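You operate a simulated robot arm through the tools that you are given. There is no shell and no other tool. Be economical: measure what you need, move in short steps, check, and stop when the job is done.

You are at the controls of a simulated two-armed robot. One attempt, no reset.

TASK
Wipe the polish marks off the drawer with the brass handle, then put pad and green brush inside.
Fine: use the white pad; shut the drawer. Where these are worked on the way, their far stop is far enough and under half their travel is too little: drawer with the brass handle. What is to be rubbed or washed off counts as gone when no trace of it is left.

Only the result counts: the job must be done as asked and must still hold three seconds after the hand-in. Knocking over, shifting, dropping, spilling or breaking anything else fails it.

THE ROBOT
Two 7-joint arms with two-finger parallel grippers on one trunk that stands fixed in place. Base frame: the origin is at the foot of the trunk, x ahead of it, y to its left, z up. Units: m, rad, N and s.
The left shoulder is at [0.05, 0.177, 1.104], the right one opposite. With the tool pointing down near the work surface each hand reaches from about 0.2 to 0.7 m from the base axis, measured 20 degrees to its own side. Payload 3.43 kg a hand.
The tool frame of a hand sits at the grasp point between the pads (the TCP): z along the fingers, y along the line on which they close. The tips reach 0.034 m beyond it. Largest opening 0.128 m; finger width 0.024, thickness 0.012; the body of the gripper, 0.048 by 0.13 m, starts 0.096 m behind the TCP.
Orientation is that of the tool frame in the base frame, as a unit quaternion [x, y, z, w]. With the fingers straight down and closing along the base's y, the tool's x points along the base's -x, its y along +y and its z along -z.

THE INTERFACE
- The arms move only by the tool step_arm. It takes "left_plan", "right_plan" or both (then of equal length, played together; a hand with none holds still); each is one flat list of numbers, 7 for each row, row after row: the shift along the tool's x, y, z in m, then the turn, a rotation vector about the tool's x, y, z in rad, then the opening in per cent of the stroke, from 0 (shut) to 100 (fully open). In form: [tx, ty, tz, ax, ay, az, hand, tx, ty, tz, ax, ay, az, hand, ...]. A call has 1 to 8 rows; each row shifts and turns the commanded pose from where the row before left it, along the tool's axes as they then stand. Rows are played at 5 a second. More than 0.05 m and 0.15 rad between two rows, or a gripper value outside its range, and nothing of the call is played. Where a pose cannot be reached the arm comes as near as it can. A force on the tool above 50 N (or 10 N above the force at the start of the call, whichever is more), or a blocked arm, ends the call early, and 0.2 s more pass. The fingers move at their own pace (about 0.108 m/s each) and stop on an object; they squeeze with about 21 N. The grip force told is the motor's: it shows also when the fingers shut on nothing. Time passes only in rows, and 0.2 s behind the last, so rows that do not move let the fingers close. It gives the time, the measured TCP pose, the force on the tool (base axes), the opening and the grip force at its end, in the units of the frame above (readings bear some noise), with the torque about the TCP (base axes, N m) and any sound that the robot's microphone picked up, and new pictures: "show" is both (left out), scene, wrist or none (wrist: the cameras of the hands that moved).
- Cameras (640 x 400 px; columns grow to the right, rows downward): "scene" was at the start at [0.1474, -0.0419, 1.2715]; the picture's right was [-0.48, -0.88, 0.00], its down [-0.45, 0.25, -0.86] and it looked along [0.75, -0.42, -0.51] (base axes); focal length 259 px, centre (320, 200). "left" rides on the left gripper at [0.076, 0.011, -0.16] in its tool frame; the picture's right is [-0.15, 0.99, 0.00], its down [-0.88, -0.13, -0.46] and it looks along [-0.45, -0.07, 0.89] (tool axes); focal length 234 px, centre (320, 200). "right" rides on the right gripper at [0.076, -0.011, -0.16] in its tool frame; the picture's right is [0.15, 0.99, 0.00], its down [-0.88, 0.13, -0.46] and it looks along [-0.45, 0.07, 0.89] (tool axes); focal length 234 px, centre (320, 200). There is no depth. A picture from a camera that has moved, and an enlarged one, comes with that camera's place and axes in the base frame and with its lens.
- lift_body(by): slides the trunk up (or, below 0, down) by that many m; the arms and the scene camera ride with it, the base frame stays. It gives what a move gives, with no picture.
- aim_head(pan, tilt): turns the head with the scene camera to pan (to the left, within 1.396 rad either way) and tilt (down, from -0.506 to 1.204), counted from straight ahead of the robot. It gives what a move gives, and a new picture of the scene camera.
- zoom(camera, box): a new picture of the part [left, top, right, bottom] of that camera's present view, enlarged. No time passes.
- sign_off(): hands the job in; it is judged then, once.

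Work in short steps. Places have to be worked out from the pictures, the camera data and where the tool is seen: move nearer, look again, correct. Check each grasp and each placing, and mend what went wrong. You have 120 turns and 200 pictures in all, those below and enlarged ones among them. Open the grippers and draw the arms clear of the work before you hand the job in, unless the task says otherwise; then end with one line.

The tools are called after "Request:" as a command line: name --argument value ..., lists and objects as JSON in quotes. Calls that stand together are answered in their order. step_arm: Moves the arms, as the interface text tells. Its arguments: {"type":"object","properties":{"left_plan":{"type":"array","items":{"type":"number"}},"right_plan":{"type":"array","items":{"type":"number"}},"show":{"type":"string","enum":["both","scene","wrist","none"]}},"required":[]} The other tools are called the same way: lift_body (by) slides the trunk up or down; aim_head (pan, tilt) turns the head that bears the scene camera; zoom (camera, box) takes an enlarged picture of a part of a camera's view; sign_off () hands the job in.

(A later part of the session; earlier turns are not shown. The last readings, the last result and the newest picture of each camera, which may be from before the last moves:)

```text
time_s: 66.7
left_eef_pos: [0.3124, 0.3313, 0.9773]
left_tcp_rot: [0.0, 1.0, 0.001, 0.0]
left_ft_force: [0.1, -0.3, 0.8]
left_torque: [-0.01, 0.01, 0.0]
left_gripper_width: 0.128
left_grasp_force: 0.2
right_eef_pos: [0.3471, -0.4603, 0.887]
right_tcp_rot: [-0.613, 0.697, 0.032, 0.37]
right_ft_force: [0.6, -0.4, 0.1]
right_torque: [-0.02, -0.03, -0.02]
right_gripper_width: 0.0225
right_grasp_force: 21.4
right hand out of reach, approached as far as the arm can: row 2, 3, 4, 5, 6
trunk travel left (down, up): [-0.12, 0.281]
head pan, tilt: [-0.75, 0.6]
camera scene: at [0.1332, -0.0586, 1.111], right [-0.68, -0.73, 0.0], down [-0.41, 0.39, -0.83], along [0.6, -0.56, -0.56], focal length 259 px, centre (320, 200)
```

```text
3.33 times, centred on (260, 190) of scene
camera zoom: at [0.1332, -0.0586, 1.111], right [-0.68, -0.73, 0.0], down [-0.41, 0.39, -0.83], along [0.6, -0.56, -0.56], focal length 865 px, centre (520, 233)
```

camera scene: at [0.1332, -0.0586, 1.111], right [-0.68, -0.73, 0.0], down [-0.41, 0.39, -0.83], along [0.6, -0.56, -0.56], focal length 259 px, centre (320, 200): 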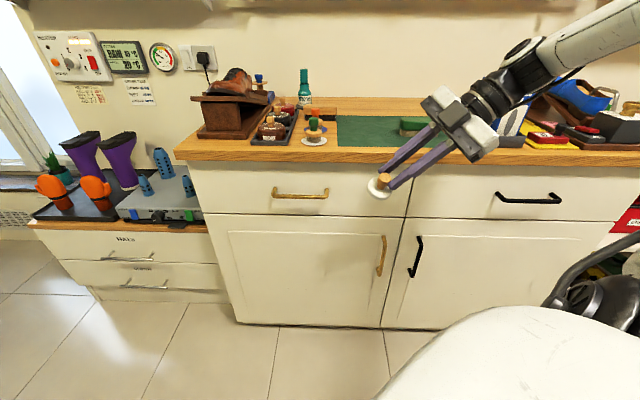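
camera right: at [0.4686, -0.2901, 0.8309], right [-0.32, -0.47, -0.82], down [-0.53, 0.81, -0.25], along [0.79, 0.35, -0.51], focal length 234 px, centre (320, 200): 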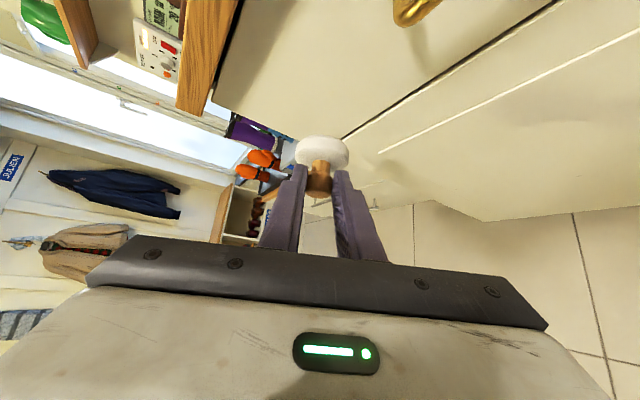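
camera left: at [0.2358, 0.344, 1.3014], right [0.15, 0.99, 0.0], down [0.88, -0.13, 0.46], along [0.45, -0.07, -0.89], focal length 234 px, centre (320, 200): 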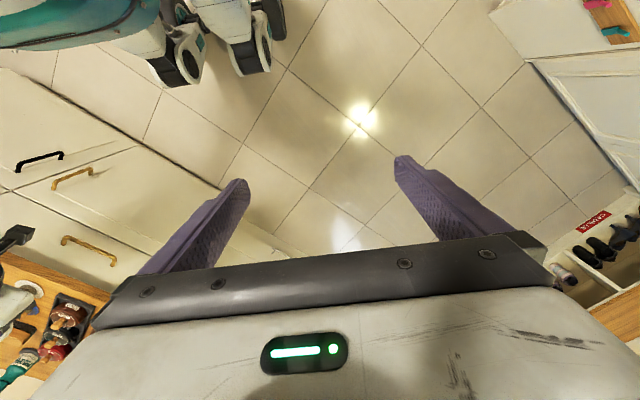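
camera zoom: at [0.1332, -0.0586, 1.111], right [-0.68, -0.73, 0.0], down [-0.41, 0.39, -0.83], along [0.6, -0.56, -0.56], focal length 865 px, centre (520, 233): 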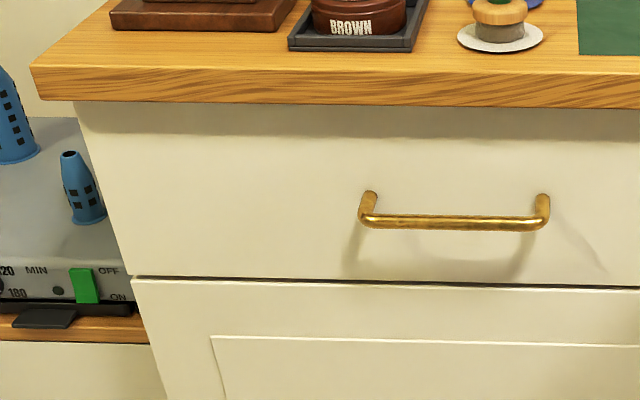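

The drawer front is spotless. Now bring the left hand across toward the front of the handle (bar at ≈ (0.58, -0.406, 0.736)).

Request:
step_arm --left_plan '[-0.015, -0.041, 0.003, 0, 0, 0, 60, -0.015, -0.041, 0.003, 0, 0, 0, 60, -0.015, -0.041, 0.003, 0, 0, 0, 60, -0.015, -0.041, 0.003, 0, 0, 0, 60, -0.015, -0.041, 0.003, 0, 0, 0, 60, -0.015, -0.041, 0.003, 0, 0, 0, 60, -0.015, -0.041, 0.003, 0, 0, 0, 60, -0.015, -0.041, 0.003, 0, 0, 0, 60]' --show "none"

Request:
step_arm --left_plan '[-0.02, -0.035, 0.003, 0, 0, 0, 60, -0.02, -0.035, 0.003, 0, 0, 0, 60, 0, 0, 0, 0.1235, -0.0512, -0.0512, 60, 0, 0, 0, 0.1235, -0.0512, -0.0512, 60, 0, 0, 0, 0.1235, -0.0512, -0.0512, 60, 0, 0, 0, 0.1235, -0.0512, -0.0512, 60, 0, 0, 0, 0.1235, -0.0512, -0.0512, 60, 0, 0, 0, 0.1235, -0.0512, -0.0512, 60]' --show "scene"

```text
time_s: 68.5
left_eef_pos: [0.4351, 0.0021, 0.9536]
left_tcp_rot: [0.0, 1.0, 0.0, 0.001]
left_ft_force: [-1.0, 0.0, -0.1]
left_torque: [0.02, 0.01, 0.0]
left_gripper_width: 0.0768
left_grasp_force: 0.0
right_eef_pos: [0.3477, -0.4595, 0.8876]
right_tcp_rot: [-0.614, 0.696, 0.033, 0.37]
right_ft_force: [-0.4, -0.2, 0.0]
right_torque: [-0.01, -0.01, 0.03]
right_gripper_width: 0.0221
right_grasp_force: 21.0
trunk travel left (down, up): [-0.12, 0.281]
head pan, tilt: [-0.75, 0.6]
```

```text
time_s: 70.3
left_eef_pos: [0.4733, -0.0649, 0.9474]
left_tcp_rot: [-0.149, 0.909, -0.36, 0.149]
left_ft_force: [-0.3, -0.4, 0.5]
left_torque: [-0.03, 0.03, 0.05]
left_gripper_width: 0.077
left_grasp_force: 0.1
right_eef_pos: [0.3468, -0.4594, 0.8874]
right_tcp_rot: [-0.614, 0.697, 0.033, 0.369]
right_ft_force: [0.0, 0.2, -0.4]
right_torque: [-0.01, 0.0, 0.02]
right_gripper_width: 0.0221
right_grasp_force: 20.7
trunk travel left (down, up): [-0.12, 0.281]
head pan, tilt: [-0.75, 0.6]
camera scene: at [0.1333, -0.0586, 1.1111], right [-0.68, -0.73, 0.0], down [-0.41, 0.39, -0.83], along [0.6, -0.56, -0.56], focal length 259 px, centre (320, 200)
```

scene: 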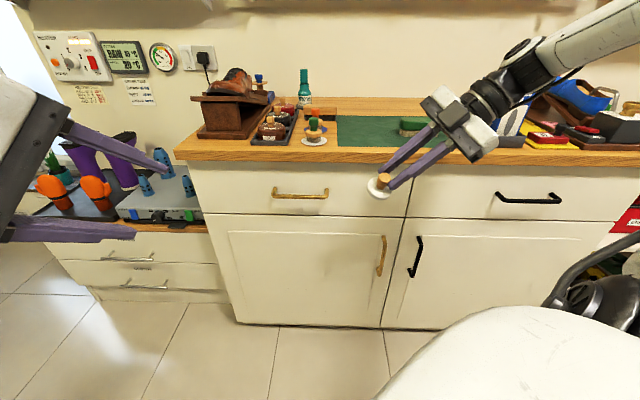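

Working fine. Finish the rotation.

Request:
step_arm --left_plan '[0, 0, 0, 0.1235, -0.0512, -0.0512, 60, 0, 0, 0, 0.1235, -0.0512, -0.0512, 60, 0, 0, 0, 0.1235, -0.0512, -0.0512, 60, 0, 0, 0, 0.1235, -0.0512, -0.0512, 60, 0, 0, 0, 0.1235, -0.0512, -0.0512, 60, 0, 0, 0, 0.1235, -0.0512, -0.0512, 60]' --show "both"

```text
time_s: 71.7
left_eef_pos: [0.4721, -0.0641, 0.9469]
left_tcp_rot: [0.271, -0.651, 0.654, -0.272]
left_ft_force: [-0.2, -0.1, 0.3]
left_torque: [0.0, -0.01, 0.01]
left_gripper_width: 0.0767
left_grasp_force: 0.1
right_eef_pos: [0.3473, -0.4588, 0.887]
right_tcp_rot: [-0.613, 0.697, 0.033, 0.37]
right_ft_force: [-0.3, 0.0, -1.2]
right_torque: [0.03, -0.01, 0.0]
right_gripper_width: 0.022
right_grasp_force: 20.9
trunk travel left (down, up): [-0.12, 0.281]
head pan, tilt: [-0.75, 0.6]
camera scene: at [0.1333, -0.0586, 1.1111], right [-0.68, -0.73, 0.0], down [-0.41, 0.39, -0.83], along [0.6, -0.56, -0.56], focal length 259 px, centre (320, 200)
camera left: at [0.3048, -0.0051, 0.935], right [0.11, 0.1, -0.99], down [0.3, 0.95, 0.13], along [0.95, -0.31, 0.07], focal length 234 px, centre (320, 200)
```

scene: 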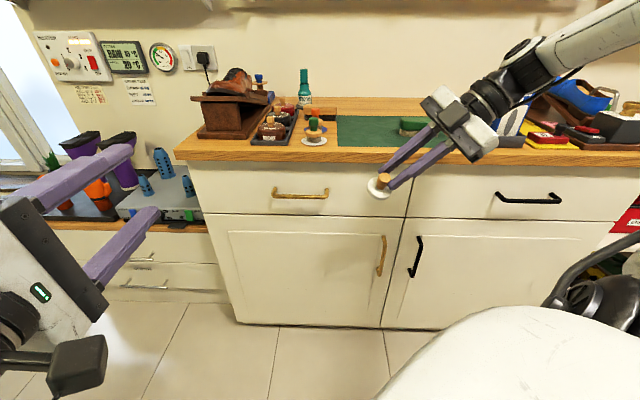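
left: 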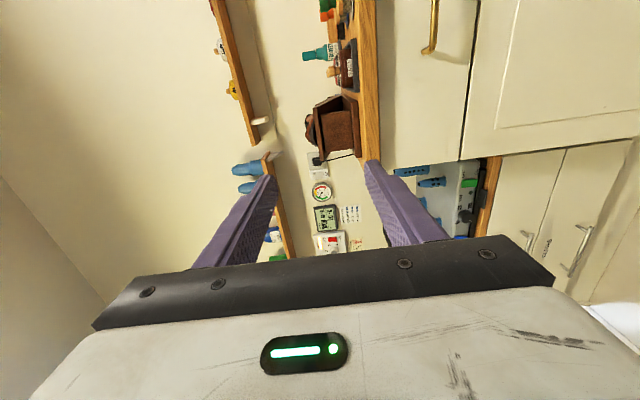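

Orientation is right (fingers along the normal, closing vertically). Move to ~8 cm in front of the bar.

Request:
step_arm --left_plan '[0.0206, 0.0264, 0.03, 0, 0, 0, 60, 0.0206, 0.0264, 0.03, 0, 0, 0, 60, 0.0206, 0.0264, 0.03, 0, 0, 0, 60, 0.0206, 0.0264, 0.03, 0, 0, 0, 60, 0.0206, 0.0264, 0.03, 0, 0, 0, 60, 0.0206, 0.0264, 0.03, 0, 0, 0, 60, 0.0206, 0.0264, 0.03, 0, 0, 0, 60, 0.0206, 0.0264, 0.03, 0, 0, 0, 60]' --show "both"

```text
time_s: 72.8
left_eef_pos: [0.534, -0.1613, 0.8101]
left_tcp_rot: [-0.228, 0.686, -0.598, 0.346]
left_ft_force: [0.3, 0.2, 0.6]
left_torque: [0.03, -0.03, 0.0]
left_gripper_width: 0.0764
left_grasp_force: 0.0
right_eef_pos: [0.3472, -0.4591, 0.887]
right_tcp_rot: [-0.613, 0.697, 0.032, 0.37]
right_ft_force: [-0.5, -0.2, 0.5]
right_torque: [0.0, -0.01, -0.02]
right_gripper_width: 0.0221
right_grasp_force: 20.9
trunk travel left (down, up): [-0.12, 0.281]
head pan, tilt: [-0.75, 0.6]
stopped in row 5 (left hand): the arm was blocked; the commanded pose is now the measured one
camera scene: at [0.1329, -0.0585, 1.1111], right [-0.68, -0.73, 0.0], down [-0.41, 0.39, -0.83], along [0.6, -0.56, -0.56], focal length 259 px, centre (320, 200)
camera left: at [0.3649, -0.1075, 0.7907], right [0.2, 0.29, -0.94], down [0.22, 0.92, 0.33], along [0.95, -0.27, 0.12], focal length 234 px, centre (320, 200)
```

scene: 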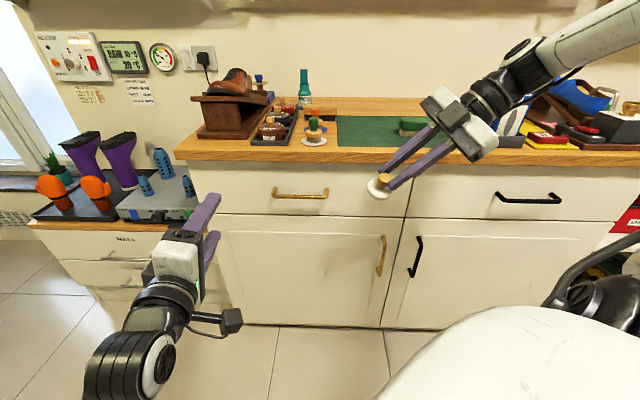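
left: 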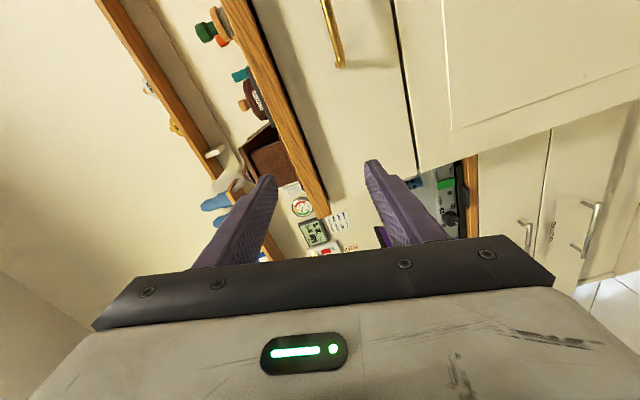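

The left arm was blocked midway and rolled ~0.2 rad. Try continuing more slowly toward the stand-off from here.

Request:
step_arm --left_plan '[0.0, 0.0, 0.025, 0, 0, 0, 60, 0.0, 0.0, 0.025, 0, 0, 0, 60, 0.02, 0.005, 0.015, 0, 0, 0, 60, 0.02, 0.005, 0.015, 0, 0, 0, 60]' --show "none"

```text
time_s: 73.7
left_eef_pos: [0.5958, -0.1641, 0.7339]
left_tcp_rot: [-0.223, 0.719, -0.538, 0.379]
left_ft_force: [0.6, -1.0, -0.2]
left_torque: [0.01, 0.01, -0.03]
left_gripper_width: 0.0767
left_grasp_force: 0.0
right_eef_pos: [0.3471, -0.4586, 0.887]
right_tcp_rot: [-0.614, 0.697, 0.032, 0.369]
right_ft_force: [0.8, 0.4, -0.1]
right_torque: [-0.01, 0.03, -0.01]
right_gripper_width: 0.022
right_grasp_force: 20.6
trunk travel left (down, up): [-0.12, 0.281]
head pan, tilt: [-0.75, 0.6]
stopped in row 4 (left hand): the arm was blocked; the commanded pose is now the measured one
```

It moved oddly and got blocked again. Look at the left arm's posture.

Request:
aim_head --pan -0.35 --tilt 0.85

```text
time_s: 74.5
left_eef_pos: [0.5953, -0.1646, 0.7347]
left_tcp_rot: [-0.223, 0.721, -0.537, 0.377]
left_ft_force: [-0.6, -0.2, 1.1]
left_torque: [-0.01, 0.01, 0.02]
left_gripper_width: 0.077
left_grasp_force: 0.1
right_eef_pos: [0.3474, -0.4595, 0.8863]
right_tcp_rot: [-0.614, 0.697, 0.032, 0.369]
right_ft_force: [0.0, 0.2, -0.7]
right_torque: [-0.02, 0.03, -0.02]
right_gripper_width: 0.0222
right_grasp_force: 20.8
trunk travel left (down, up): [-0.12, 0.281]
head pan, tilt: [-0.351, 0.85]
camera scene: at [0.142, -0.0252, 1.0902], right [-0.34, -0.94, 0.0], down [-0.71, 0.26, -0.66], along [0.62, -0.23, -0.75], focal length 259 px, centre (320, 200)
```

scene: 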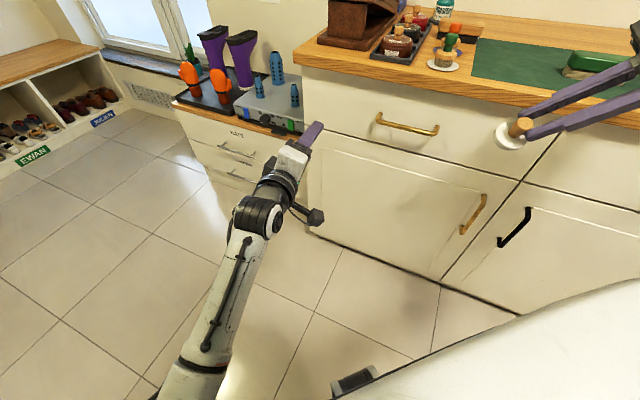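

Left arm would have to stretch across the chest, which blocks it. The right arm is better suited to the handle, so: retract the left, and use the right to set the pad on the mat and then open the drawer.

Request:
step_arm --left_plan '[-0.0169, -0.0091, -0.0362, 0, 0, 0, 60, -0.0169, -0.0091, -0.0362, 0, 0, 0, 60, -0.0169, -0.0091, -0.0362, 0, 0, 0, 60, -0.0169, -0.0091, -0.0362, 0, 0, 0, 60, -0.0169, -0.0091, -0.0362, 0, 0, 0, 60, -0.0169, -0.0091, -0.0362, 0, 0, 0, 60, -0.0169, -0.0091, -0.0362, 0, 0, 0, 60, -0.0169, -0.0091, -0.0362, 0, 0, 0, 60]' --show "none"

Request:
lift_body --by 0.17

Request:
aim_head --pan -0.75 --tilt 0.65

```text
time_s: 75.7
left_eef_pos: [0.5275, -0.0315, 0.8851]
left_tcp_rot: [-0.187, 0.687, -0.557, 0.427]
left_ft_force: [1.1, 0.5, 0.0]
left_torque: [0.03, 0.0, 0.02]
left_gripper_width: 0.0766
left_grasp_force: 0.0
right_eef_pos: [0.3477, -0.459, 0.8859]
right_tcp_rot: [-0.613, 0.697, 0.033, 0.369]
right_ft_force: [0.8, 0.2, -1.3]
right_torque: [0.01, 0.0, 0.01]
right_gripper_width: 0.022
right_grasp_force: 21.5
trunk travel left (down, up): [-0.12, 0.281]
head pan, tilt: [-0.351, 0.85]
stopped in row 5 (left hand): the arm was blocked; the commanded pose is now the measured one
```

```text
time_s: 77.6
left_eef_pos: [0.5285, -0.0314, 1.0563]
left_tcp_rot: [-0.188, 0.688, -0.557, 0.426]
left_ft_force: [0.1, -0.1, -0.1]
left_torque: [0.0, -0.01, 0.02]
left_gripper_width: 0.0765
left_grasp_force: 0.1
right_eef_pos: [0.348, -0.4597, 1.0567]
right_tcp_rot: [-0.613, 0.697, 0.032, 0.37]
right_ft_force: [0.6, 0.1, -0.7]
right_torque: [-0.01, 0.02, 0.04]
right_gripper_width: 0.0221
right_grasp_force: 21.4
trunk travel left (down, up): [-0.29, 0.111]
head pan, tilt: [-0.351, 0.85]
```

```text
time_s: 78.4
left_eef_pos: [0.5288, -0.031, 1.0569]
left_tcp_rot: [-0.187, 0.688, -0.557, 0.427]
left_ft_force: [0.0, -0.1, -0.1]
left_torque: [-0.02, 0.0, -0.01]
left_gripper_width: 0.0765
left_grasp_force: 0.0
right_eef_pos: [0.3479, -0.459, 1.0566]
right_tcp_rot: [-0.613, 0.697, 0.032, 0.37]
right_ft_force: [-0.3, 0.5, -0.3]
right_torque: [-0.02, 0.02, 0.0]
right_gripper_width: 0.022
right_grasp_force: 21.3
trunk travel left (down, up): [-0.29, 0.111]
head pan, tilt: [-0.75, 0.649]
camera scene: at [0.1321, -0.0575, 1.2767], right [-0.68, -0.73, 0.0], down [-0.44, 0.41, -0.8], along [0.58, -0.54, -0.6], focal length 259 px, centre (320, 200)
```

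scene: 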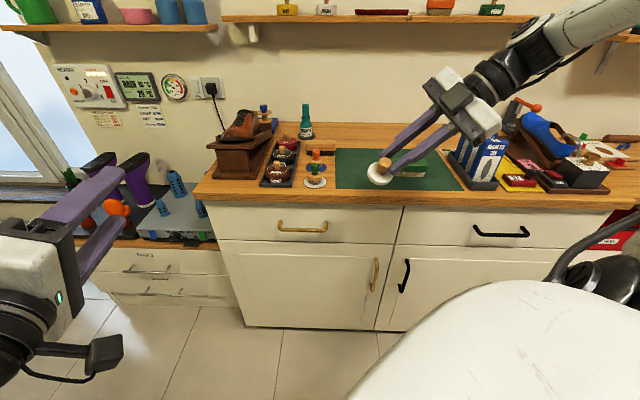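

Turn the pad exactly face-down before setting it on the mat; also shift the left hand a bit further left.

Request:
step_arm --right_plan '[0, 0, 0, -0.0983, -0.046, 0.1, 0, 0, 0, 0, -0.0983, -0.046, 0.1, 0, 0, 0, 0, -0.0983, -0.046, 0.1, 0, 0, 0, 0, 0, 0, 0, 0]' --left_plan '[-0.01, 0, -0.025, 0, 0, 0, 60, -0.01, 0, -0.025, 0, 0, 0, 60, -0.01, 0, -0.025, 0, 0, 0, 60, -0.01, 0, -0.025, 0, 0, 0, 60]' --show "none"

```text
time_s: 79.4
left_eef_pos: [0.4714, 0.0582, 1.0736]
left_tcp_rot: [-0.188, 0.688, -0.557, 0.426]
left_ft_force: [0.0, 0.8, 0.2]
left_torque: [0.0, 0.02, 0.01]
left_gripper_width: 0.0767
left_grasp_force: 0.1
right_eef_pos: [0.3476, -0.4602, 1.0563]
right_tcp_rot: [-0.545, 0.742, 0.231, 0.314]
right_ft_force: [1.5, 0.3, -1.5]
right_torque: [0.01, 0.02, -0.02]
right_gripper_width: 0.0219
right_grasp_force: 20.9
trunk travel left (down, up): [-0.29, 0.111]
head pan, tilt: [-0.75, 0.649]
```

Pad axis is now exactly vertical. Move over the mat toward pad position ≈ (0.509, -0.579).

Request:
step_arm --right_plan '[0.0243, -0.0315, 0.0037, 0, 0, 0, 0, 0.0243, -0.0315, 0.0037, 0, 0, 0, 0, 0.0243, -0.0315, 0.0037, 0, 0, 0, 0, 0.0243, -0.0315, 0.0037, 0, 0, 0, 0, 0.0243, -0.0315, 0.0037, 0, 0, 0, 0, 0.0243, -0.0315, 0.0037, 0, 0, 0, 0]' --show "both"

```text
time_s: 80.8
left_eef_pos: [0.4711, 0.058, 1.0723]
left_tcp_rot: [-0.188, 0.687, -0.557, 0.426]
left_ft_force: [0.0, 0.9, -0.2]
left_torque: [0.01, 0.0, 0.02]
left_gripper_width: 0.077
left_grasp_force: 0.0
right_eef_pos: [0.4638, -0.5635, 0.968]
right_tcp_rot: [-0.547, 0.741, 0.23, 0.314]
right_ft_force: [-1.2, 0.1, -0.7]
right_torque: [-0.01, 0.02, 0.03]
right_gripper_width: 0.0217
right_grasp_force: 20.3
right hand out of reach, approached as far as the arm can: row 5, 6
trunk travel left (down, up): [-0.29, 0.111]
head pan, tilt: [-0.75, 0.649]
camera scene: at [0.1324, -0.0578, 1.2767], right [-0.68, -0.73, 0.0], down [-0.44, 0.41, -0.8], along [0.58, -0.54, -0.6], focal length 259 px, centre (320, 200)
camera right: at [0.4234, -0.7261, 1.0246], right [-0.97, 0.2, -0.11], down [-0.04, 0.31, 0.95], along [0.22, 0.93, -0.3], focal length 234 px, centre (320, 200)
```

scene: 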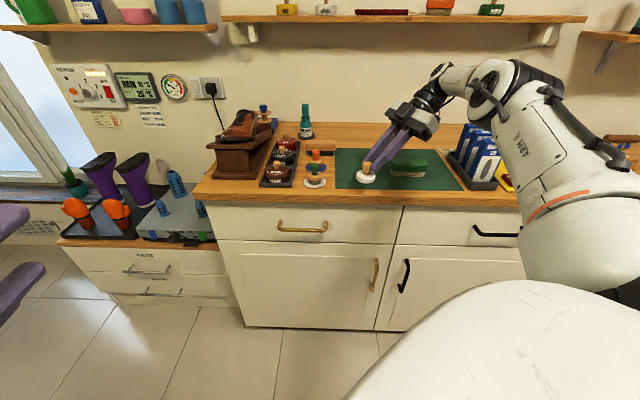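
right: 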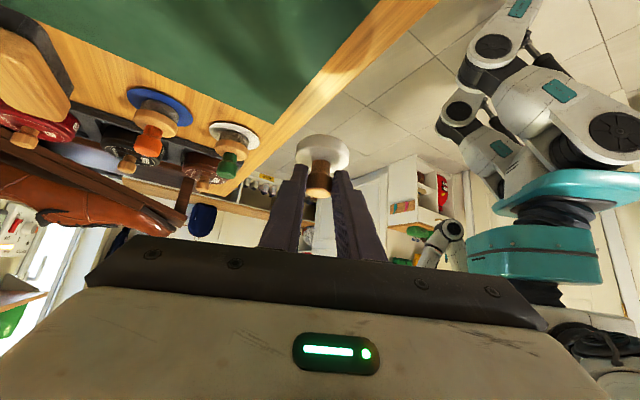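

Pad is only half over the edge; swing the hand around the pad's vertical axis back toward its natural heading to regain reach.

Request:
step_arm --right_plan '[0, 0, 0, 0.104, 0, 0.1, 0, 0, 0, 0, 0.104, 0, 0.1, 0, 0, 0, 0, 0.104, 0, 0.1, 0, 0, 0, 0, 0.104, 0, 0.1, 0, 0, 0, 0, 0.104, 0, 0.1, 0, 0, 0, 0, 0.104, 0, 0.1, 0, 0, 0, 0, 0.104, 0, 0.1, 0, 0, 0, 0, 0.104, 0, 0.1, 0]' --show "none"

```text
time_s: 82.6
left_eef_pos: [0.4706, 0.0572, 1.0722]
left_tcp_rot: [-0.187, 0.687, -0.558, 0.426]
left_ft_force: [-0.3, 0.0, 1.1]
left_torque: [0.01, 0.01, 0.02]
left_gripper_width: 0.0765
left_grasp_force: 0.2
right_eef_pos: [0.4665, -0.5615, 0.9696]
right_tcp_rot: [-0.053, 0.919, 0.02, 0.391]
right_ft_force: [-0.4, 0.0, -0.1]
right_torque: [0.03, 0.0, 0.0]
right_gripper_width: 0.0221
right_grasp_force: 20.8
trunk travel left (down, up): [-0.29, 0.111]
head pan, tilt: [-0.75, 0.649]
```

Now natural heading. Move the pad over the mat, lower it to the surface and release.

Request:
step_arm --right_plan '[0.0045, -0.012, 0.0278, 0, 0, 0, 0, 0.0045, -0.012, 0.0278, 0, 0, 0, 0, 0.003, 0, 0.003, 0, 0, 0, 0]' --show "both"

```text
time_s: 83.4
left_eef_pos: [0.4717, 0.059, 1.0725]
left_tcp_rot: [-0.188, 0.688, -0.557, 0.426]
left_ft_force: [1.4, -1.3, -0.5]
left_torque: [0.0, 0.03, -0.03]
left_gripper_width: 0.0772
left_grasp_force: 0.0
right_eef_pos: [0.5022, -0.5818, 0.9194]
right_tcp_rot: [-0.055, 0.918, 0.02, 0.391]
right_ft_force: [-0.1, 0.1, -0.6]
right_torque: [-0.01, 0.0, 0.0]
right_gripper_width: 0.0221
right_grasp_force: 20.9
trunk travel left (down, up): [-0.29, 0.111]
head pan, tilt: [-0.75, 0.649]
camera scene: at [0.1321, -0.0575, 1.2768], right [-0.68, -0.73, 0.0], down [-0.44, 0.41, -0.8], along [0.58, -0.54, -0.6], focal length 259 px, centre (320, 200)
camera right: at [0.3371, -0.6118, 0.9746], right [-0.22, 0.97, -0.11], down [0.26, 0.17, 0.95], along [0.94, 0.17, -0.29], focal length 234 px, centre (320, 200)
```

scene: 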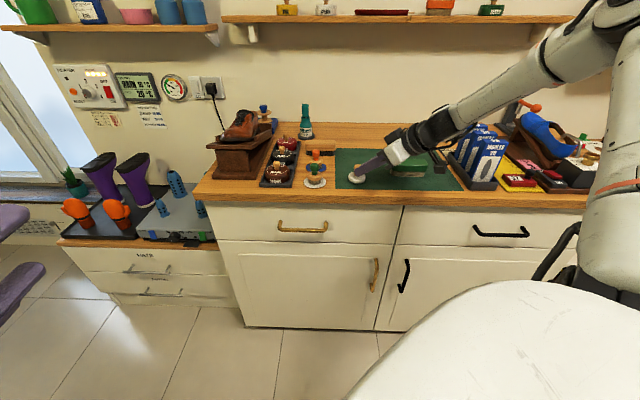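
right: 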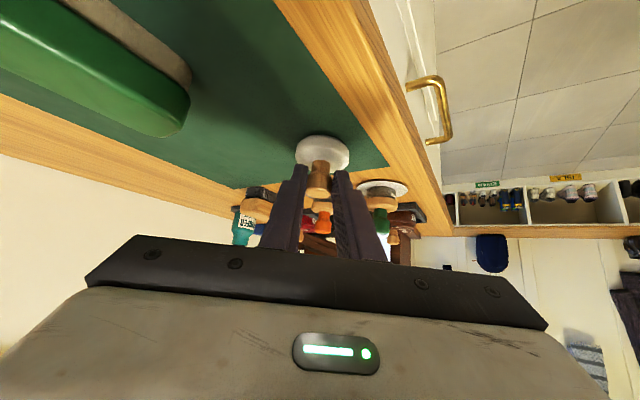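

Lower the last 3 mm, release, and retreat along the fingers.

Request:
step_arm --right_plan '[0.0024, 0, 0.0023, 0, 0, 0, 0, 0, 0, 0, 0, 0, 0, 35, 0, 0, 0, 0, 0, 0, 35, 0, 0, -0.03, 0, 0, 0, 35, 0, 0, -0.04, 0, 0, 0, 35, 0, 0, -0.045, 0, 0, 0, 35]' --show "both"

```text
time_s: 84.8
left_eef_pos: [0.4709, 0.0585, 1.0727]
left_tcp_rot: [-0.189, 0.687, -0.557, 0.426]
left_ft_force: [-0.5, 0.3, -0.4]
left_torque: [-0.01, 0.03, 0.0]
left_gripper_width: 0.0768
left_grasp_force: 0.1
right_eef_pos: [0.4167, -0.5911, 0.9961]
right_tcp_rot: [-0.054, 0.919, 0.02, 0.391]
right_ft_force: [-0.6, -0.2, -0.3]
right_torque: [0.01, -0.05, 0.02]
right_gripper_width: 0.0446
right_grasp_force: 0.0
trunk travel left (down, up): [-0.29, 0.111]
head pan, tilt: [-0.75, 0.649]
camera scene: at [0.1318, -0.0571, 1.2768], right [-0.68, -0.73, 0.0], down [-0.44, 0.41, -0.8], along [0.58, -0.54, -0.6], focal length 259 px, centre (320, 200)
camera right: at [0.2532, -0.6203, 1.0513], right [-0.22, 0.97, -0.11], down [0.27, 0.17, 0.95], along [0.94, 0.17, -0.29], focal length 234 px, centre (320, 200)
```

scene: 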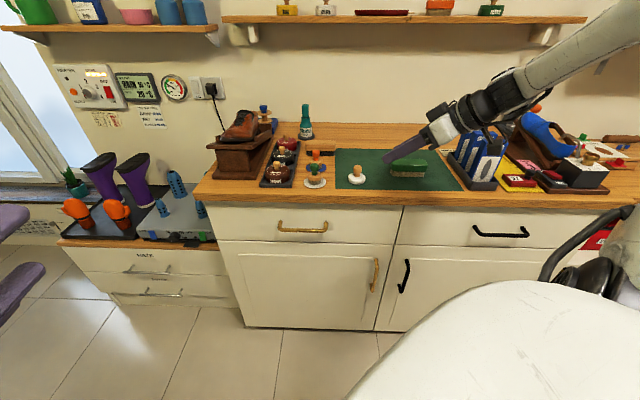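
right: 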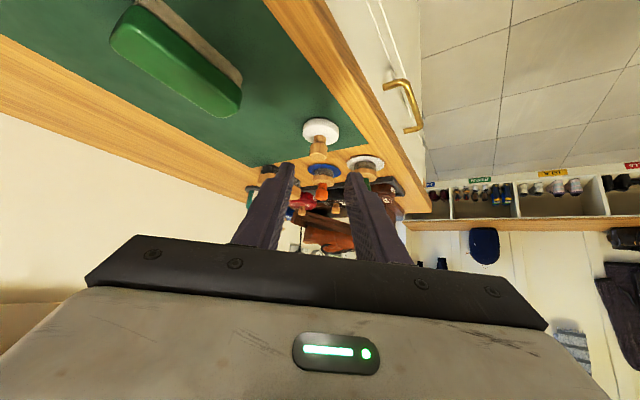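

Pad rests on the mat. Now move the right hand left in front of the counter and begin turning it for the handle (closing vertically).

Request:
step_arm --right_plan '[-0.0093, 0.0373, 0.0093, 0, 0, 0, 60, -0.0093, 0.0373, 0.0093, 0, 0, 0, 60, -0.0093, 0.0373, 0.0093, 0, 0, 0, 60, -0.0093, 0.0373, 0.0093, 0, 0, 0, 60, -0.0093, 0.0373, 0.0093, 0, 0, 0, 60, -0.0093, 0.0373, 0.0093, 0, 0, 0, 60]' --show "none"

Request:
step_arm --right_plan '[0, 0, 0, 0.0698, 0.0016, -0.1224, 60, 0, 0, 0, 0.0698, 0.0016, -0.1224, 60, 0, 0, 0, 0.0698, 0.0016, -0.1224, 60, 0, 0, 0, 0.0698, 0.0016, -0.1224, 60, 0, 0, 0, 0.0698, 0.0016, -0.1224, 60]' --show "none"

Request:
lift_body --by -0.2

Request:
step_arm --right_plan '[0, 0, 0, 0.0698, 0.0016, -0.1224, 60, 0, 0, 0, 0.0698, 0.0016, -0.1224, 60, 0, 0, 0, 0.0698, 0.0016, -0.1224, 60, 0, 0, 0, 0.0698, 0.0016, -0.1224, 60, 0, 0, 0, 0.0698, 0.0016, -0.1224, 60]' --show "both"

```text
time_s: 86.2
left_eef_pos: [0.4712, 0.0571, 1.0726]
left_tcp_rot: [-0.189, 0.687, -0.558, 0.425]
left_ft_force: [-0.1, 0.0, 0.2]
left_torque: [0.03, 0.0, -0.01]
left_gripper_width: 0.0768
left_grasp_force: 0.1
right_eef_pos: [0.4748, -0.3586, 0.997]
right_tcp_rot: [-0.054, 0.919, 0.02, 0.39]
right_ft_force: [0.2, 0.8, 0.1]
right_torque: [-0.01, 0.03, 0.0]
right_gripper_width: 0.077
right_grasp_force: 0.0
trunk travel left (down, up): [-0.29, 0.111]
head pan, tilt: [-0.75, 0.649]
```

```text
time_s: 87.4
left_eef_pos: [0.4694, 0.0575, 1.0722]
left_tcp_rot: [-0.188, 0.688, -0.557, 0.426]
left_ft_force: [0.7, 0.2, 1.8]
left_torque: [0.01, -0.01, -0.01]
left_gripper_width: 0.0767
left_grasp_force: 0.1
right_eef_pos: [0.472, -0.3601, 0.9943]
right_tcp_rot: [-0.261, 0.85, -0.256, 0.379]
right_ft_force: [0.5, -0.7, 0.0]
right_torque: [0.03, -0.02, -0.01]
right_gripper_width: 0.0769
right_grasp_force: 0.1
trunk travel left (down, up): [-0.29, 0.111]
head pan, tilt: [-0.75, 0.649]
```

```text
time_s: 89.6
left_eef_pos: [0.4709, 0.0583, 0.8727]
left_tcp_rot: [-0.188, 0.688, -0.557, 0.426]
left_ft_force: [0.2, 0.3, -0.2]
left_torque: [0.0, 0.06, -0.03]
left_gripper_width: 0.0769
left_grasp_force: 0.1
right_eef_pos: [0.4728, -0.3577, 0.7964]
right_tcp_rot: [-0.26, 0.851, -0.255, 0.379]
right_ft_force: [-0.3, -0.2, 0.0]
right_torque: [0.01, 0.01, -0.04]
right_gripper_width: 0.0768
right_grasp_force: 0.1
trunk travel left (down, up): [-0.09, 0.311]
head pan, tilt: [-0.75, 0.649]
```

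```text
time_s: 90.8
left_eef_pos: [0.4718, 0.0574, 0.8721]
left_tcp_rot: [-0.188, 0.687, -0.558, 0.425]
left_ft_force: [0.3, 0.0, 0.3]
left_torque: [-0.02, 0.0, 0.04]
left_gripper_width: 0.077
left_grasp_force: 0.1
right_eef_pos: [0.4743, -0.3598, 0.7958]
right_tcp_rot: [-0.433, 0.678, -0.5, 0.32]
right_ft_force: [0.0, -0.3, 0.3]
right_torque: [-0.01, 0.02, -0.02]
right_gripper_width: 0.077
right_grasp_force: 0.1
trunk travel left (down, up): [-0.09, 0.311]
head pan, tilt: [-0.75, 0.649]
camera scene: at [0.132, -0.0574, 1.0768], right [-0.68, -0.73, 0.0], down [-0.44, 0.41, -0.8], along [0.58, -0.54, -0.6], focal length 259 px, centre (320, 200)
camera right: at [0.3072, -0.3656, 0.8527], right [-0.33, -0.01, -0.95], down [-0.06, 1.0, 0.01], along [0.94, 0.06, -0.33], focal length 234 px, centre (320, 200)
```

scene: 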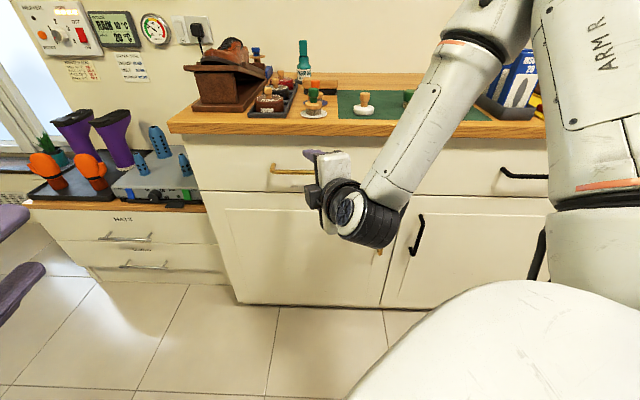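
right: 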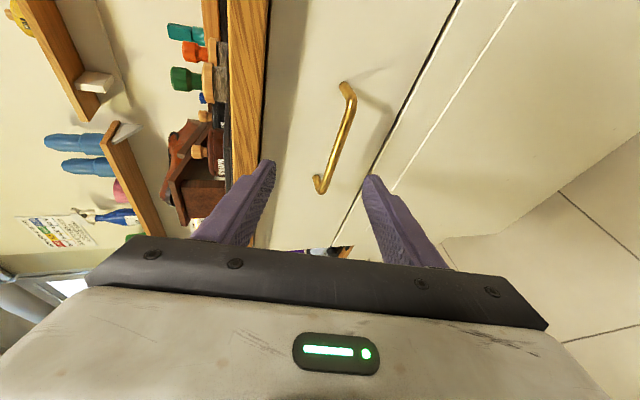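

The handle is centred between the fingers; bar ≈ (0.572, -0.413, 0.739). Move to 5 cm in front of it with a narrower opening.

Request:
step_arm --right_plan '[-0.005, 0.0177, 0.03, 0, 0, 0, 40, -0.005, 0.0177, 0.03, 0, 0, 0, 40, 0, 0, 0, 0, 0, 0, 40]' --show "wrist"

```text
time_s: 91.6
left_eef_pos: [0.4702, 0.0578, 0.8727]
left_tcp_rot: [-0.188, 0.688, -0.557, 0.426]
left_ft_force: [0.8, -0.9, -0.2]
left_torque: [0.03, 0.0, 0.0]
left_gripper_width: 0.0767
left_grasp_force: 0.1
right_eef_pos: [0.4808, -0.3608, 0.7864]
right_tcp_rot: [-0.431, 0.679, -0.501, 0.32]
right_ft_force: [-0.5, -0.4, 0.3]
right_torque: [0.02, -0.04, -0.01]
right_gripper_width: 0.0513
right_grasp_force: 0.1
right hand out of reach, approached as far as the arm can: row 1, 2
trunk travel left (down, up): [-0.09, 0.311]
head pan, tilt: [-0.75, 0.649]
camera right: at [0.3127, -0.3676, 0.8438], right [-0.33, -0.01, -0.95], down [-0.06, 1.0, 0.01], along [0.94, 0.06, -0.33], focal length 234 px, centre (320, 200)
```

right: 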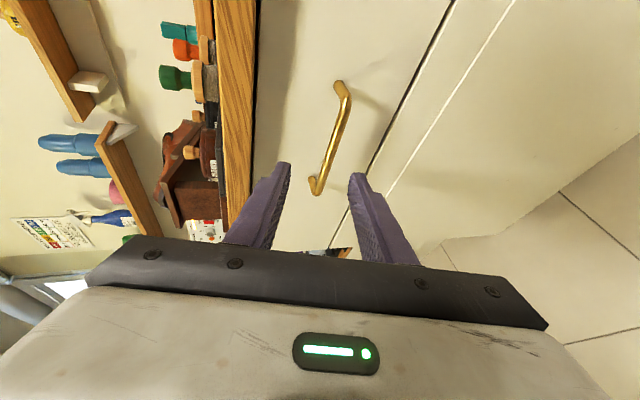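

The arm can't lower there itself; drop the trunk 4 cm instead, then advance.

Request:
lift_body --by -0.04

Request:
step_arm --right_plan '[0.008, 0, 0.03, 0, 0, 0, 40, 0, 0, 0, 0, 0, 0, 40]' --show "wrist"

```text
time_s: 92.4
left_eef_pos: [0.471, 0.0582, 0.8337]
left_tcp_rot: [-0.187, 0.688, -0.557, 0.426]
left_ft_force: [0.0, -0.3, 0.0]
left_torque: [0.01, -0.01, -0.02]
left_gripper_width: 0.0767
left_grasp_force: 0.1
right_eef_pos: [0.4792, -0.3615, 0.7454]
right_tcp_rot: [-0.432, 0.679, -0.5, 0.32]
right_ft_force: [-0.2, -0.5, 0.0]
right_torque: [-0.02, 0.01, 0.0]
right_gripper_width: 0.0511
right_grasp_force: 0.1
trunk travel left (down, up): [-0.05, 0.351]
head pan, tilt: [-0.75, 0.649]
```

```text
time_s: 93.0
left_eef_pos: [0.4713, 0.0575, 0.8331]
left_tcp_rot: [-0.187, 0.687, -0.558, 0.426]
left_ft_force: [0.8, -0.2, -0.1]
left_torque: [-0.05, -0.01, 0.03]
left_gripper_width: 0.077
left_grasp_force: 0.1
right_eef_pos: [0.4907, -0.3705, 0.7459]
right_tcp_rot: [-0.43, 0.681, -0.501, 0.318]
right_ft_force: [-0.1, 0.9, -0.3]
right_torque: [0.01, 0.04, 0.03]
right_gripper_width: 0.0512
right_grasp_force: 0.2
right hand out of reach, approached as far as the arm can: row 1
trunk travel left (down, up): [-0.05, 0.351]
head pan, tilt: [-0.75, 0.649]
camera right: at [0.3233, -0.3756, 0.8033], right [-0.33, -0.01, -0.94], down [-0.05, 1.0, 0.01], along [0.94, 0.05, -0.33], focal length 234 px, centre (320, 200)
```

right: 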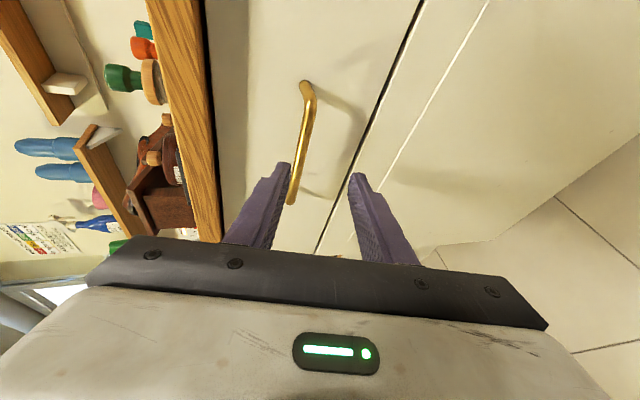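

Now move horizontally forward to the bar.

Request:
step_arm --right_plan '[0.001, -0.0073, 0.025, 0, 0, 0, 40, 0.001, -0.0073, 0.025, 0, 0, 0, 40]' --show "wrist"

```text
time_s: 93.6
left_eef_pos: [0.4709, 0.0583, 0.8332]
left_tcp_rot: [-0.188, 0.688, -0.557, 0.426]
left_ft_force: [0.3, 0.2, -0.2]
left_torque: [0.03, 0.0, 0.06]
left_gripper_width: 0.0767
left_grasp_force: 0.1
right_eef_pos: [0.5241, -0.3915, 0.7572]
right_tcp_rot: [-0.43, 0.68, -0.502, 0.318]
right_ft_force: [-0.2, 0.5, 0.2]
right_torque: [-0.01, -0.01, 0.01]
right_gripper_width: 0.0511
right_grasp_force: 0.0
right hand out of reach, approached as far as the arm can: row 1, 2
trunk travel left (down, up): [-0.05, 0.351]
head pan, tilt: [-0.75, 0.649]
camera right: at [0.3561, -0.3954, 0.815], right [-0.32, -0.01, -0.95], down [-0.05, 1.0, 0.01], along [0.94, 0.05, -0.32], focal length 234 px, centre (320, 200)
```

right: 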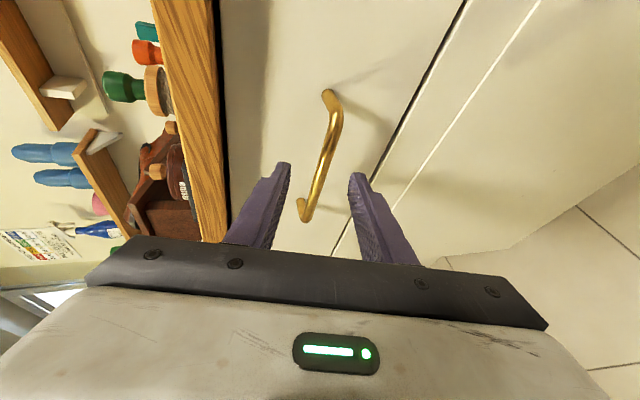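

Bar is now centred between the fingers. Advance along the fingers 3.5 cm.

Request:
step_arm --right_plan '[0, 0, 0.02, 0, 0, 0, 40, 0, 0, 0.015, 0, 0, 0, 40]' --show "wrist"

```text
time_s: 94.2
left_eef_pos: [0.4711, 0.058, 0.8323]
left_tcp_rot: [-0.188, 0.687, -0.557, 0.426]
left_ft_force: [0.8, -0.3, 0.4]
left_torque: [0.02, 0.0, -0.01]
left_gripper_width: 0.0765
left_grasp_force: 0.0
right_eef_pos: [0.523, -0.3909, 0.7571]
right_tcp_rot: [-0.429, 0.68, -0.502, 0.317]
right_ft_force: [0.8, 0.0, 1.0]
right_torque: [-0.01, -0.01, -0.01]
right_gripper_width: 0.0512
right_grasp_force: 0.0
right hand out of reach, approached as far as the arm can: row 1, 2
trunk travel left (down, up): [-0.05, 0.351]
head pan, tilt: [-0.75, 0.649]
camera right: at [0.356, -0.3954, 0.8148], right [-0.32, -0.01, -0.95], down [-0.05, 1.0, 0.01], along [0.94, 0.05, -0.32], focal length 234 px, centre (320, 200)
```

right: 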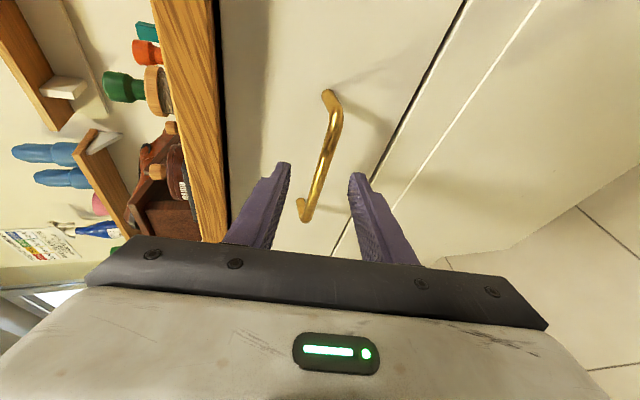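

It did not move at all: a joint limit. Test whether slightly less roll frees the forward motion.

Request:
step_arm --right_plan '[0, 0, 0, 0, 0, 0.14, 40, 0, 0, 0.015, 0, 0, 0, 40]' --show "none"

Request:
step_arm --right_plan '[0, 0, 0, 0, 0.1, 0, 40, 0, 0, 0.01, 0, 0, 0, 40]' --show "none"

```text
time_s: 94.8
left_eef_pos: [0.471, 0.058, 0.8312]
left_tcp_rot: [-0.188, 0.688, -0.557, 0.426]
left_ft_force: [-1.1, -0.2, 0.4]
left_torque: [0.01, -0.01, -0.01]
left_gripper_width: 0.0768
left_grasp_force: 0.1
right_eef_pos: [0.5223, -0.3916, 0.7586]
right_tcp_rot: [-0.381, 0.708, -0.478, 0.353]
right_ft_force: [-0.8, -0.1, 0.3]
right_torque: [0.01, -0.01, -0.01]
right_gripper_width: 0.051
right_grasp_force: 0.1
right hand out of reach, approached as far as the arm can: row 2
trunk travel left (down, up): [-0.05, 0.351]
head pan, tilt: [-0.75, 0.649]
```

```text
time_s: 95.4
left_eef_pos: [0.4716, 0.0576, 0.832]
left_tcp_rot: [-0.188, 0.688, -0.557, 0.426]
left_ft_force: [0.9, 0.8, 0.1]
left_torque: [0.01, 0.03, 0.01]
left_gripper_width: 0.0771
left_grasp_force: 0.0
right_eef_pos: [0.5307, -0.3965, 0.7557]
right_tcp_rot: [-0.361, 0.725, -0.494, 0.318]
right_ft_force: [-0.3, 0.6, -0.2]
right_torque: [-0.01, 0.02, 0.01]
right_gripper_width: 0.0512
right_grasp_force: 0.0
trunk travel left (down, up): [-0.05, 0.351]
head pan, tilt: [-0.75, 0.649]
```

Turning the hand further right frees it. Turn a bit more (and undo the roll), then advance to the bar.

Request:
step_arm --right_plan '[0, 0, 0, 0, 0.08, -0.12, 40, 0, 0, 0.013, 0, 0, 0, 40, 0, 0, 0.012, 0, 0, 0, 40]' --show "wrist"

```text
time_s: 96.2
left_eef_pos: [0.4721, 0.0583, 0.8321]
left_tcp_rot: [-0.188, 0.687, -0.558, 0.426]
left_ft_force: [0.0, 0.6, 0.0]
left_torque: [-0.01, -0.02, 0.01]
left_gripper_width: 0.0769
left_grasp_force: 0.0
right_eef_pos: [0.5509, -0.4084, 0.7469]
right_tcp_rot: [-0.383, 0.714, -0.526, 0.258]
right_ft_force: [0.1, 0.4, 0.0]
right_torque: [-0.02, 0.02, -0.01]
right_gripper_width: 0.0511
right_grasp_force: 0.2
trunk travel left (down, up): [-0.05, 0.351]
head pan, tilt: [-0.75, 0.649]
camera right: at [0.3865, -0.3847, 0.8095], right [-0.36, 0.03, -0.93], down [0.12, 0.99, -0.01], along [0.93, -0.11, -0.36], focal length 234 px, centre (320, 200)
```

right: 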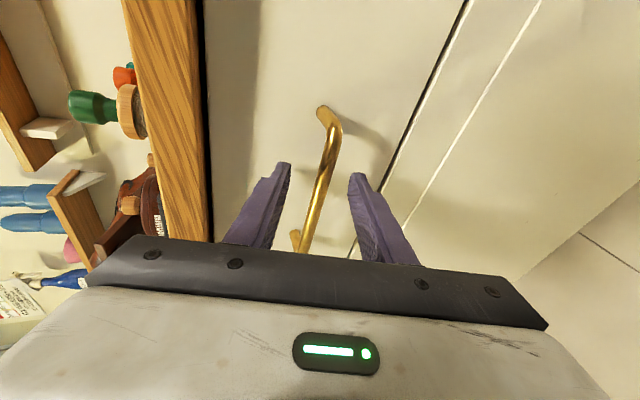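

The bar is between the fingertips. Close the gripper.

Request:
step_arm --right_plan '[0, 0, 0, 0, 0, 0, 0, 0, 0, 0, 0, 0, 0, 0, 0, 0, 0, 0, 0, 0, 0]' --show "wrist"

```text
time_s: 97.0
left_eef_pos: [0.4699, 0.0569, 0.8321]
left_tcp_rot: [-0.189, 0.687, -0.557, 0.427]
left_ft_force: [1.2, -0.8, -0.4]
left_torque: [0.01, -0.02, 0.0]
left_gripper_width: 0.0769
left_grasp_force: 0.0
right_eef_pos: [0.5505, -0.4093, 0.7455]
right_tcp_rot: [-0.383, 0.714, -0.525, 0.259]
right_ft_force: [-1.9, 3.1, -6.6]
right_torque: [0.9, -0.73, -0.43]
right_gripper_width: 0.0135
right_grasp_force: 44.8
trunk travel left (down, up): [-0.05, 0.351]
head pan, tilt: [-0.75, 0.649]
camera right: at [0.3863, -0.3848, 0.8086], right [-0.36, 0.03, -0.93], down [0.12, 0.99, -0.01], along [0.93, -0.11, -0.36], focal length 234 px, centre (320, 200)
```

right: 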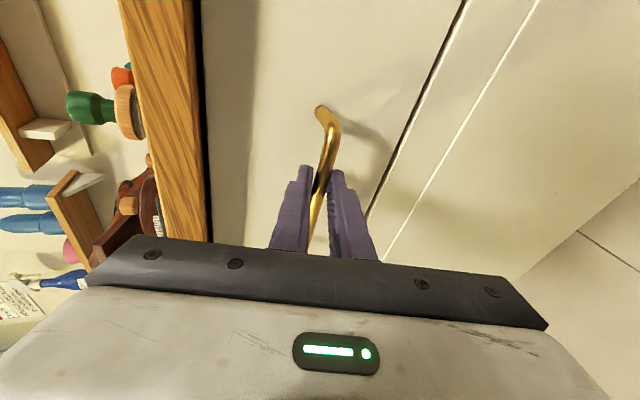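

Handle gripped. Pull straight out 10 cm.

Request:
step_arm --right_plan '[-0.0035, 0.0061, -0.0187, 0, 0, 0, 0, -0.0035, 0.0061, -0.0187, 0, 0, 0, 0, -0.0035, 0.0061, -0.0187, 0, 0, 0, 0, -0.0035, 0.0061, -0.0187, 0, 0, 0, 0, -0.0035, 0.0061, -0.0187, 0, 0, 0, 0]' --show "scene"

```text
time_s: 98.2
left_eef_pos: [0.4719, 0.0577, 0.8321]
left_tcp_rot: [-0.188, 0.688, -0.557, 0.425]
left_ft_force: [0.3, 0.8, -0.8]
left_torque: [0.01, 0.0, -0.02]
left_gripper_width: 0.0765
left_grasp_force: 0.0
right_eef_pos: [0.4793, -0.3388, 0.7461]
right_tcp_rot: [-0.385, 0.715, -0.523, 0.259]
right_ft_force: [7.2, 8.9, -14.4]
right_torque: [0.92, -0.5, -0.4]
right_gripper_width: 0.0134
right_grasp_force: 45.4
trunk travel left (down, up): [-0.05, 0.351]
head pan, tilt: [-0.75, 0.649]
camera scene: at [0.1333, -0.0578, 1.0364], right [-0.68, -0.73, 0.0], down [-0.44, 0.41, -0.8], along [0.58, -0.54, -0.61], focal length 259 px, centre (320, 200)
```

scene: 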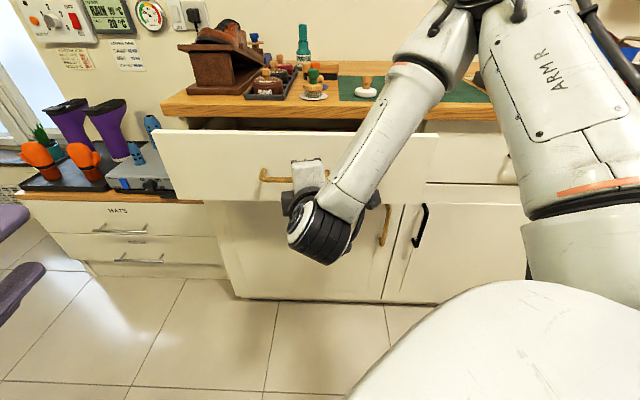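

Drawer is opening nicely. Pull further.

Request:
step_arm --right_plan '[-0.0035, 0.0061, -0.0187, 0, 0, 0, 0, -0.0035, 0.0061, -0.0187, 0, 0, 0, 0, -0.0035, 0.0061, -0.0187, 0, 0, 0, 0, -0.0035, 0.0061, -0.0187, 0, 0, 0, 0, -0.0035, 0.0061, -0.0187, 0, 0, 0, 0]' --show "scene"

```text
time_s: 99.4
left_eef_pos: [0.4702, 0.0561, 0.8337]
left_tcp_rot: [-0.186, 0.688, -0.557, 0.426]
left_ft_force: [-0.4, -0.2, 0.0]
left_torque: [0.0, 0.0, -0.01]
left_gripper_width: 0.0768
left_grasp_force: 0.0
right_eef_pos: [0.4309, -0.2897, 0.7456]
right_tcp_rot: [-0.381, 0.715, -0.529, 0.251]
right_ft_force: [-27.4, -29.5, -8.1]
right_torque: [0.71, -0.64, -0.58]
right_gripper_width: 0.0134
right_grasp_force: 45.0
right hand out of reach, approached as far as the arm can: row 4, 5
trunk travel left (down, up): [-0.05, 0.351]
head pan, tilt: [-0.75, 0.649]
camera scene: at [0.1309, -0.0595, 1.0368], right [-0.68, -0.73, 0.0], down [-0.44, 0.41, -0.8], along [0.58, -0.54, -0.61], focal length 259 px, centre (320, 200)
```

scene: 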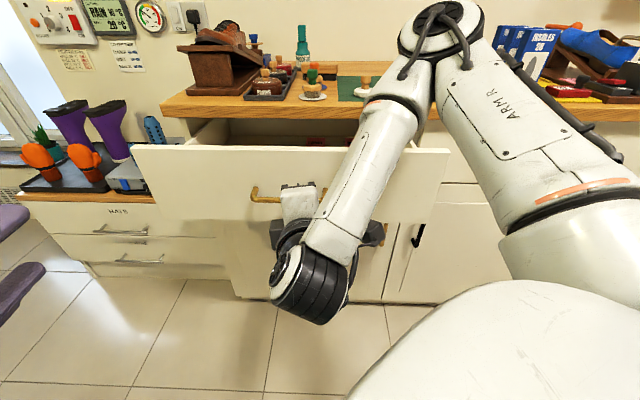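

Open ~17 cm, and the arm is at its inward limit. Release the handle and back off; I'll later pull the front further from inside.

Request:
step_arm --right_plan '[0, 0, 0, 0, 0, 0, 40, 0, 0, 0, 0, 0, 0, 40, 0.01, 0, -0.015, 0, 0.08, 0, 40, 0.01, 0, -0.02, 0, 0.08, 0, 40, 0.01, 0, -0.02, 0, 0.08, 0, 40]' --show "both"

```text
time_s: 100.6
left_eef_pos: [0.4728, 0.056, 0.8314]
left_tcp_rot: [-0.187, 0.689, -0.557, 0.425]
left_ft_force: [-0.1, 0.2, 0.1]
left_torque: [0.0, 0.01, -0.04]
left_gripper_width: 0.0766
left_grasp_force: 0.0
right_eef_pos: [0.4086, -0.3363, 0.7792]
right_tcp_rot: [-0.323, 0.745, -0.56, 0.166]
right_ft_force: [-0.9, 0.0, -34.3]
right_torque: [0.34, 0.58, 0.21]
right_gripper_width: 0.0697
right_grasp_force: 15.3
right hand out of reach, approached as far as the arm can: row 3, 4, 5
trunk travel left (down, up): [-0.05, 0.351]
head pan, tilt: [-0.75, 0.649]
camera scene: at [0.1338, -0.059, 1.0357], right [-0.68, -0.73, 0.0], down [-0.44, 0.41, -0.79], along [0.58, -0.54, -0.61], focal length 259 px, centre (320, 200)
camera right: at [0.2595, -0.2717, 0.848], right [-0.4, 0.06, -0.91], down [0.33, 0.94, -0.08], along [0.85, -0.34, -0.4], focal length 234 px, centre (320, 200)
```

scene: 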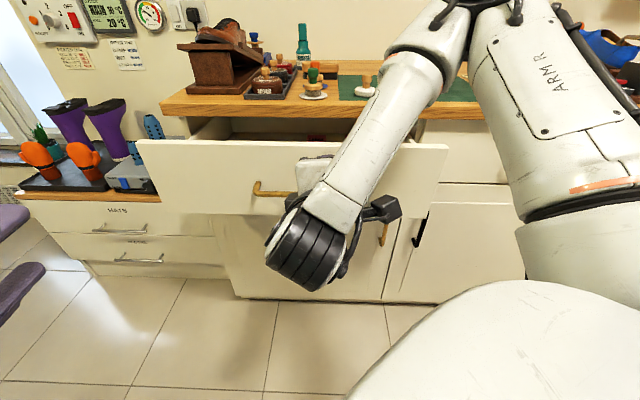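
right: 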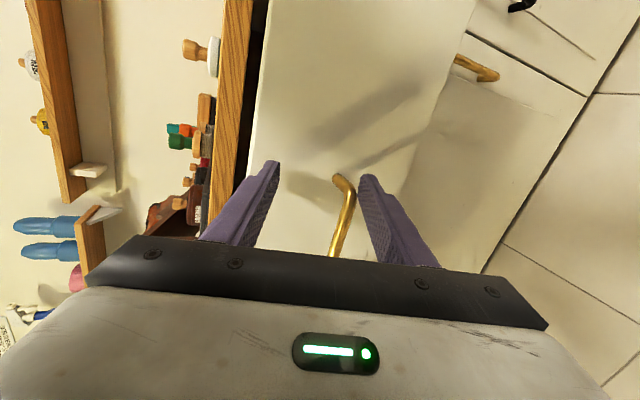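

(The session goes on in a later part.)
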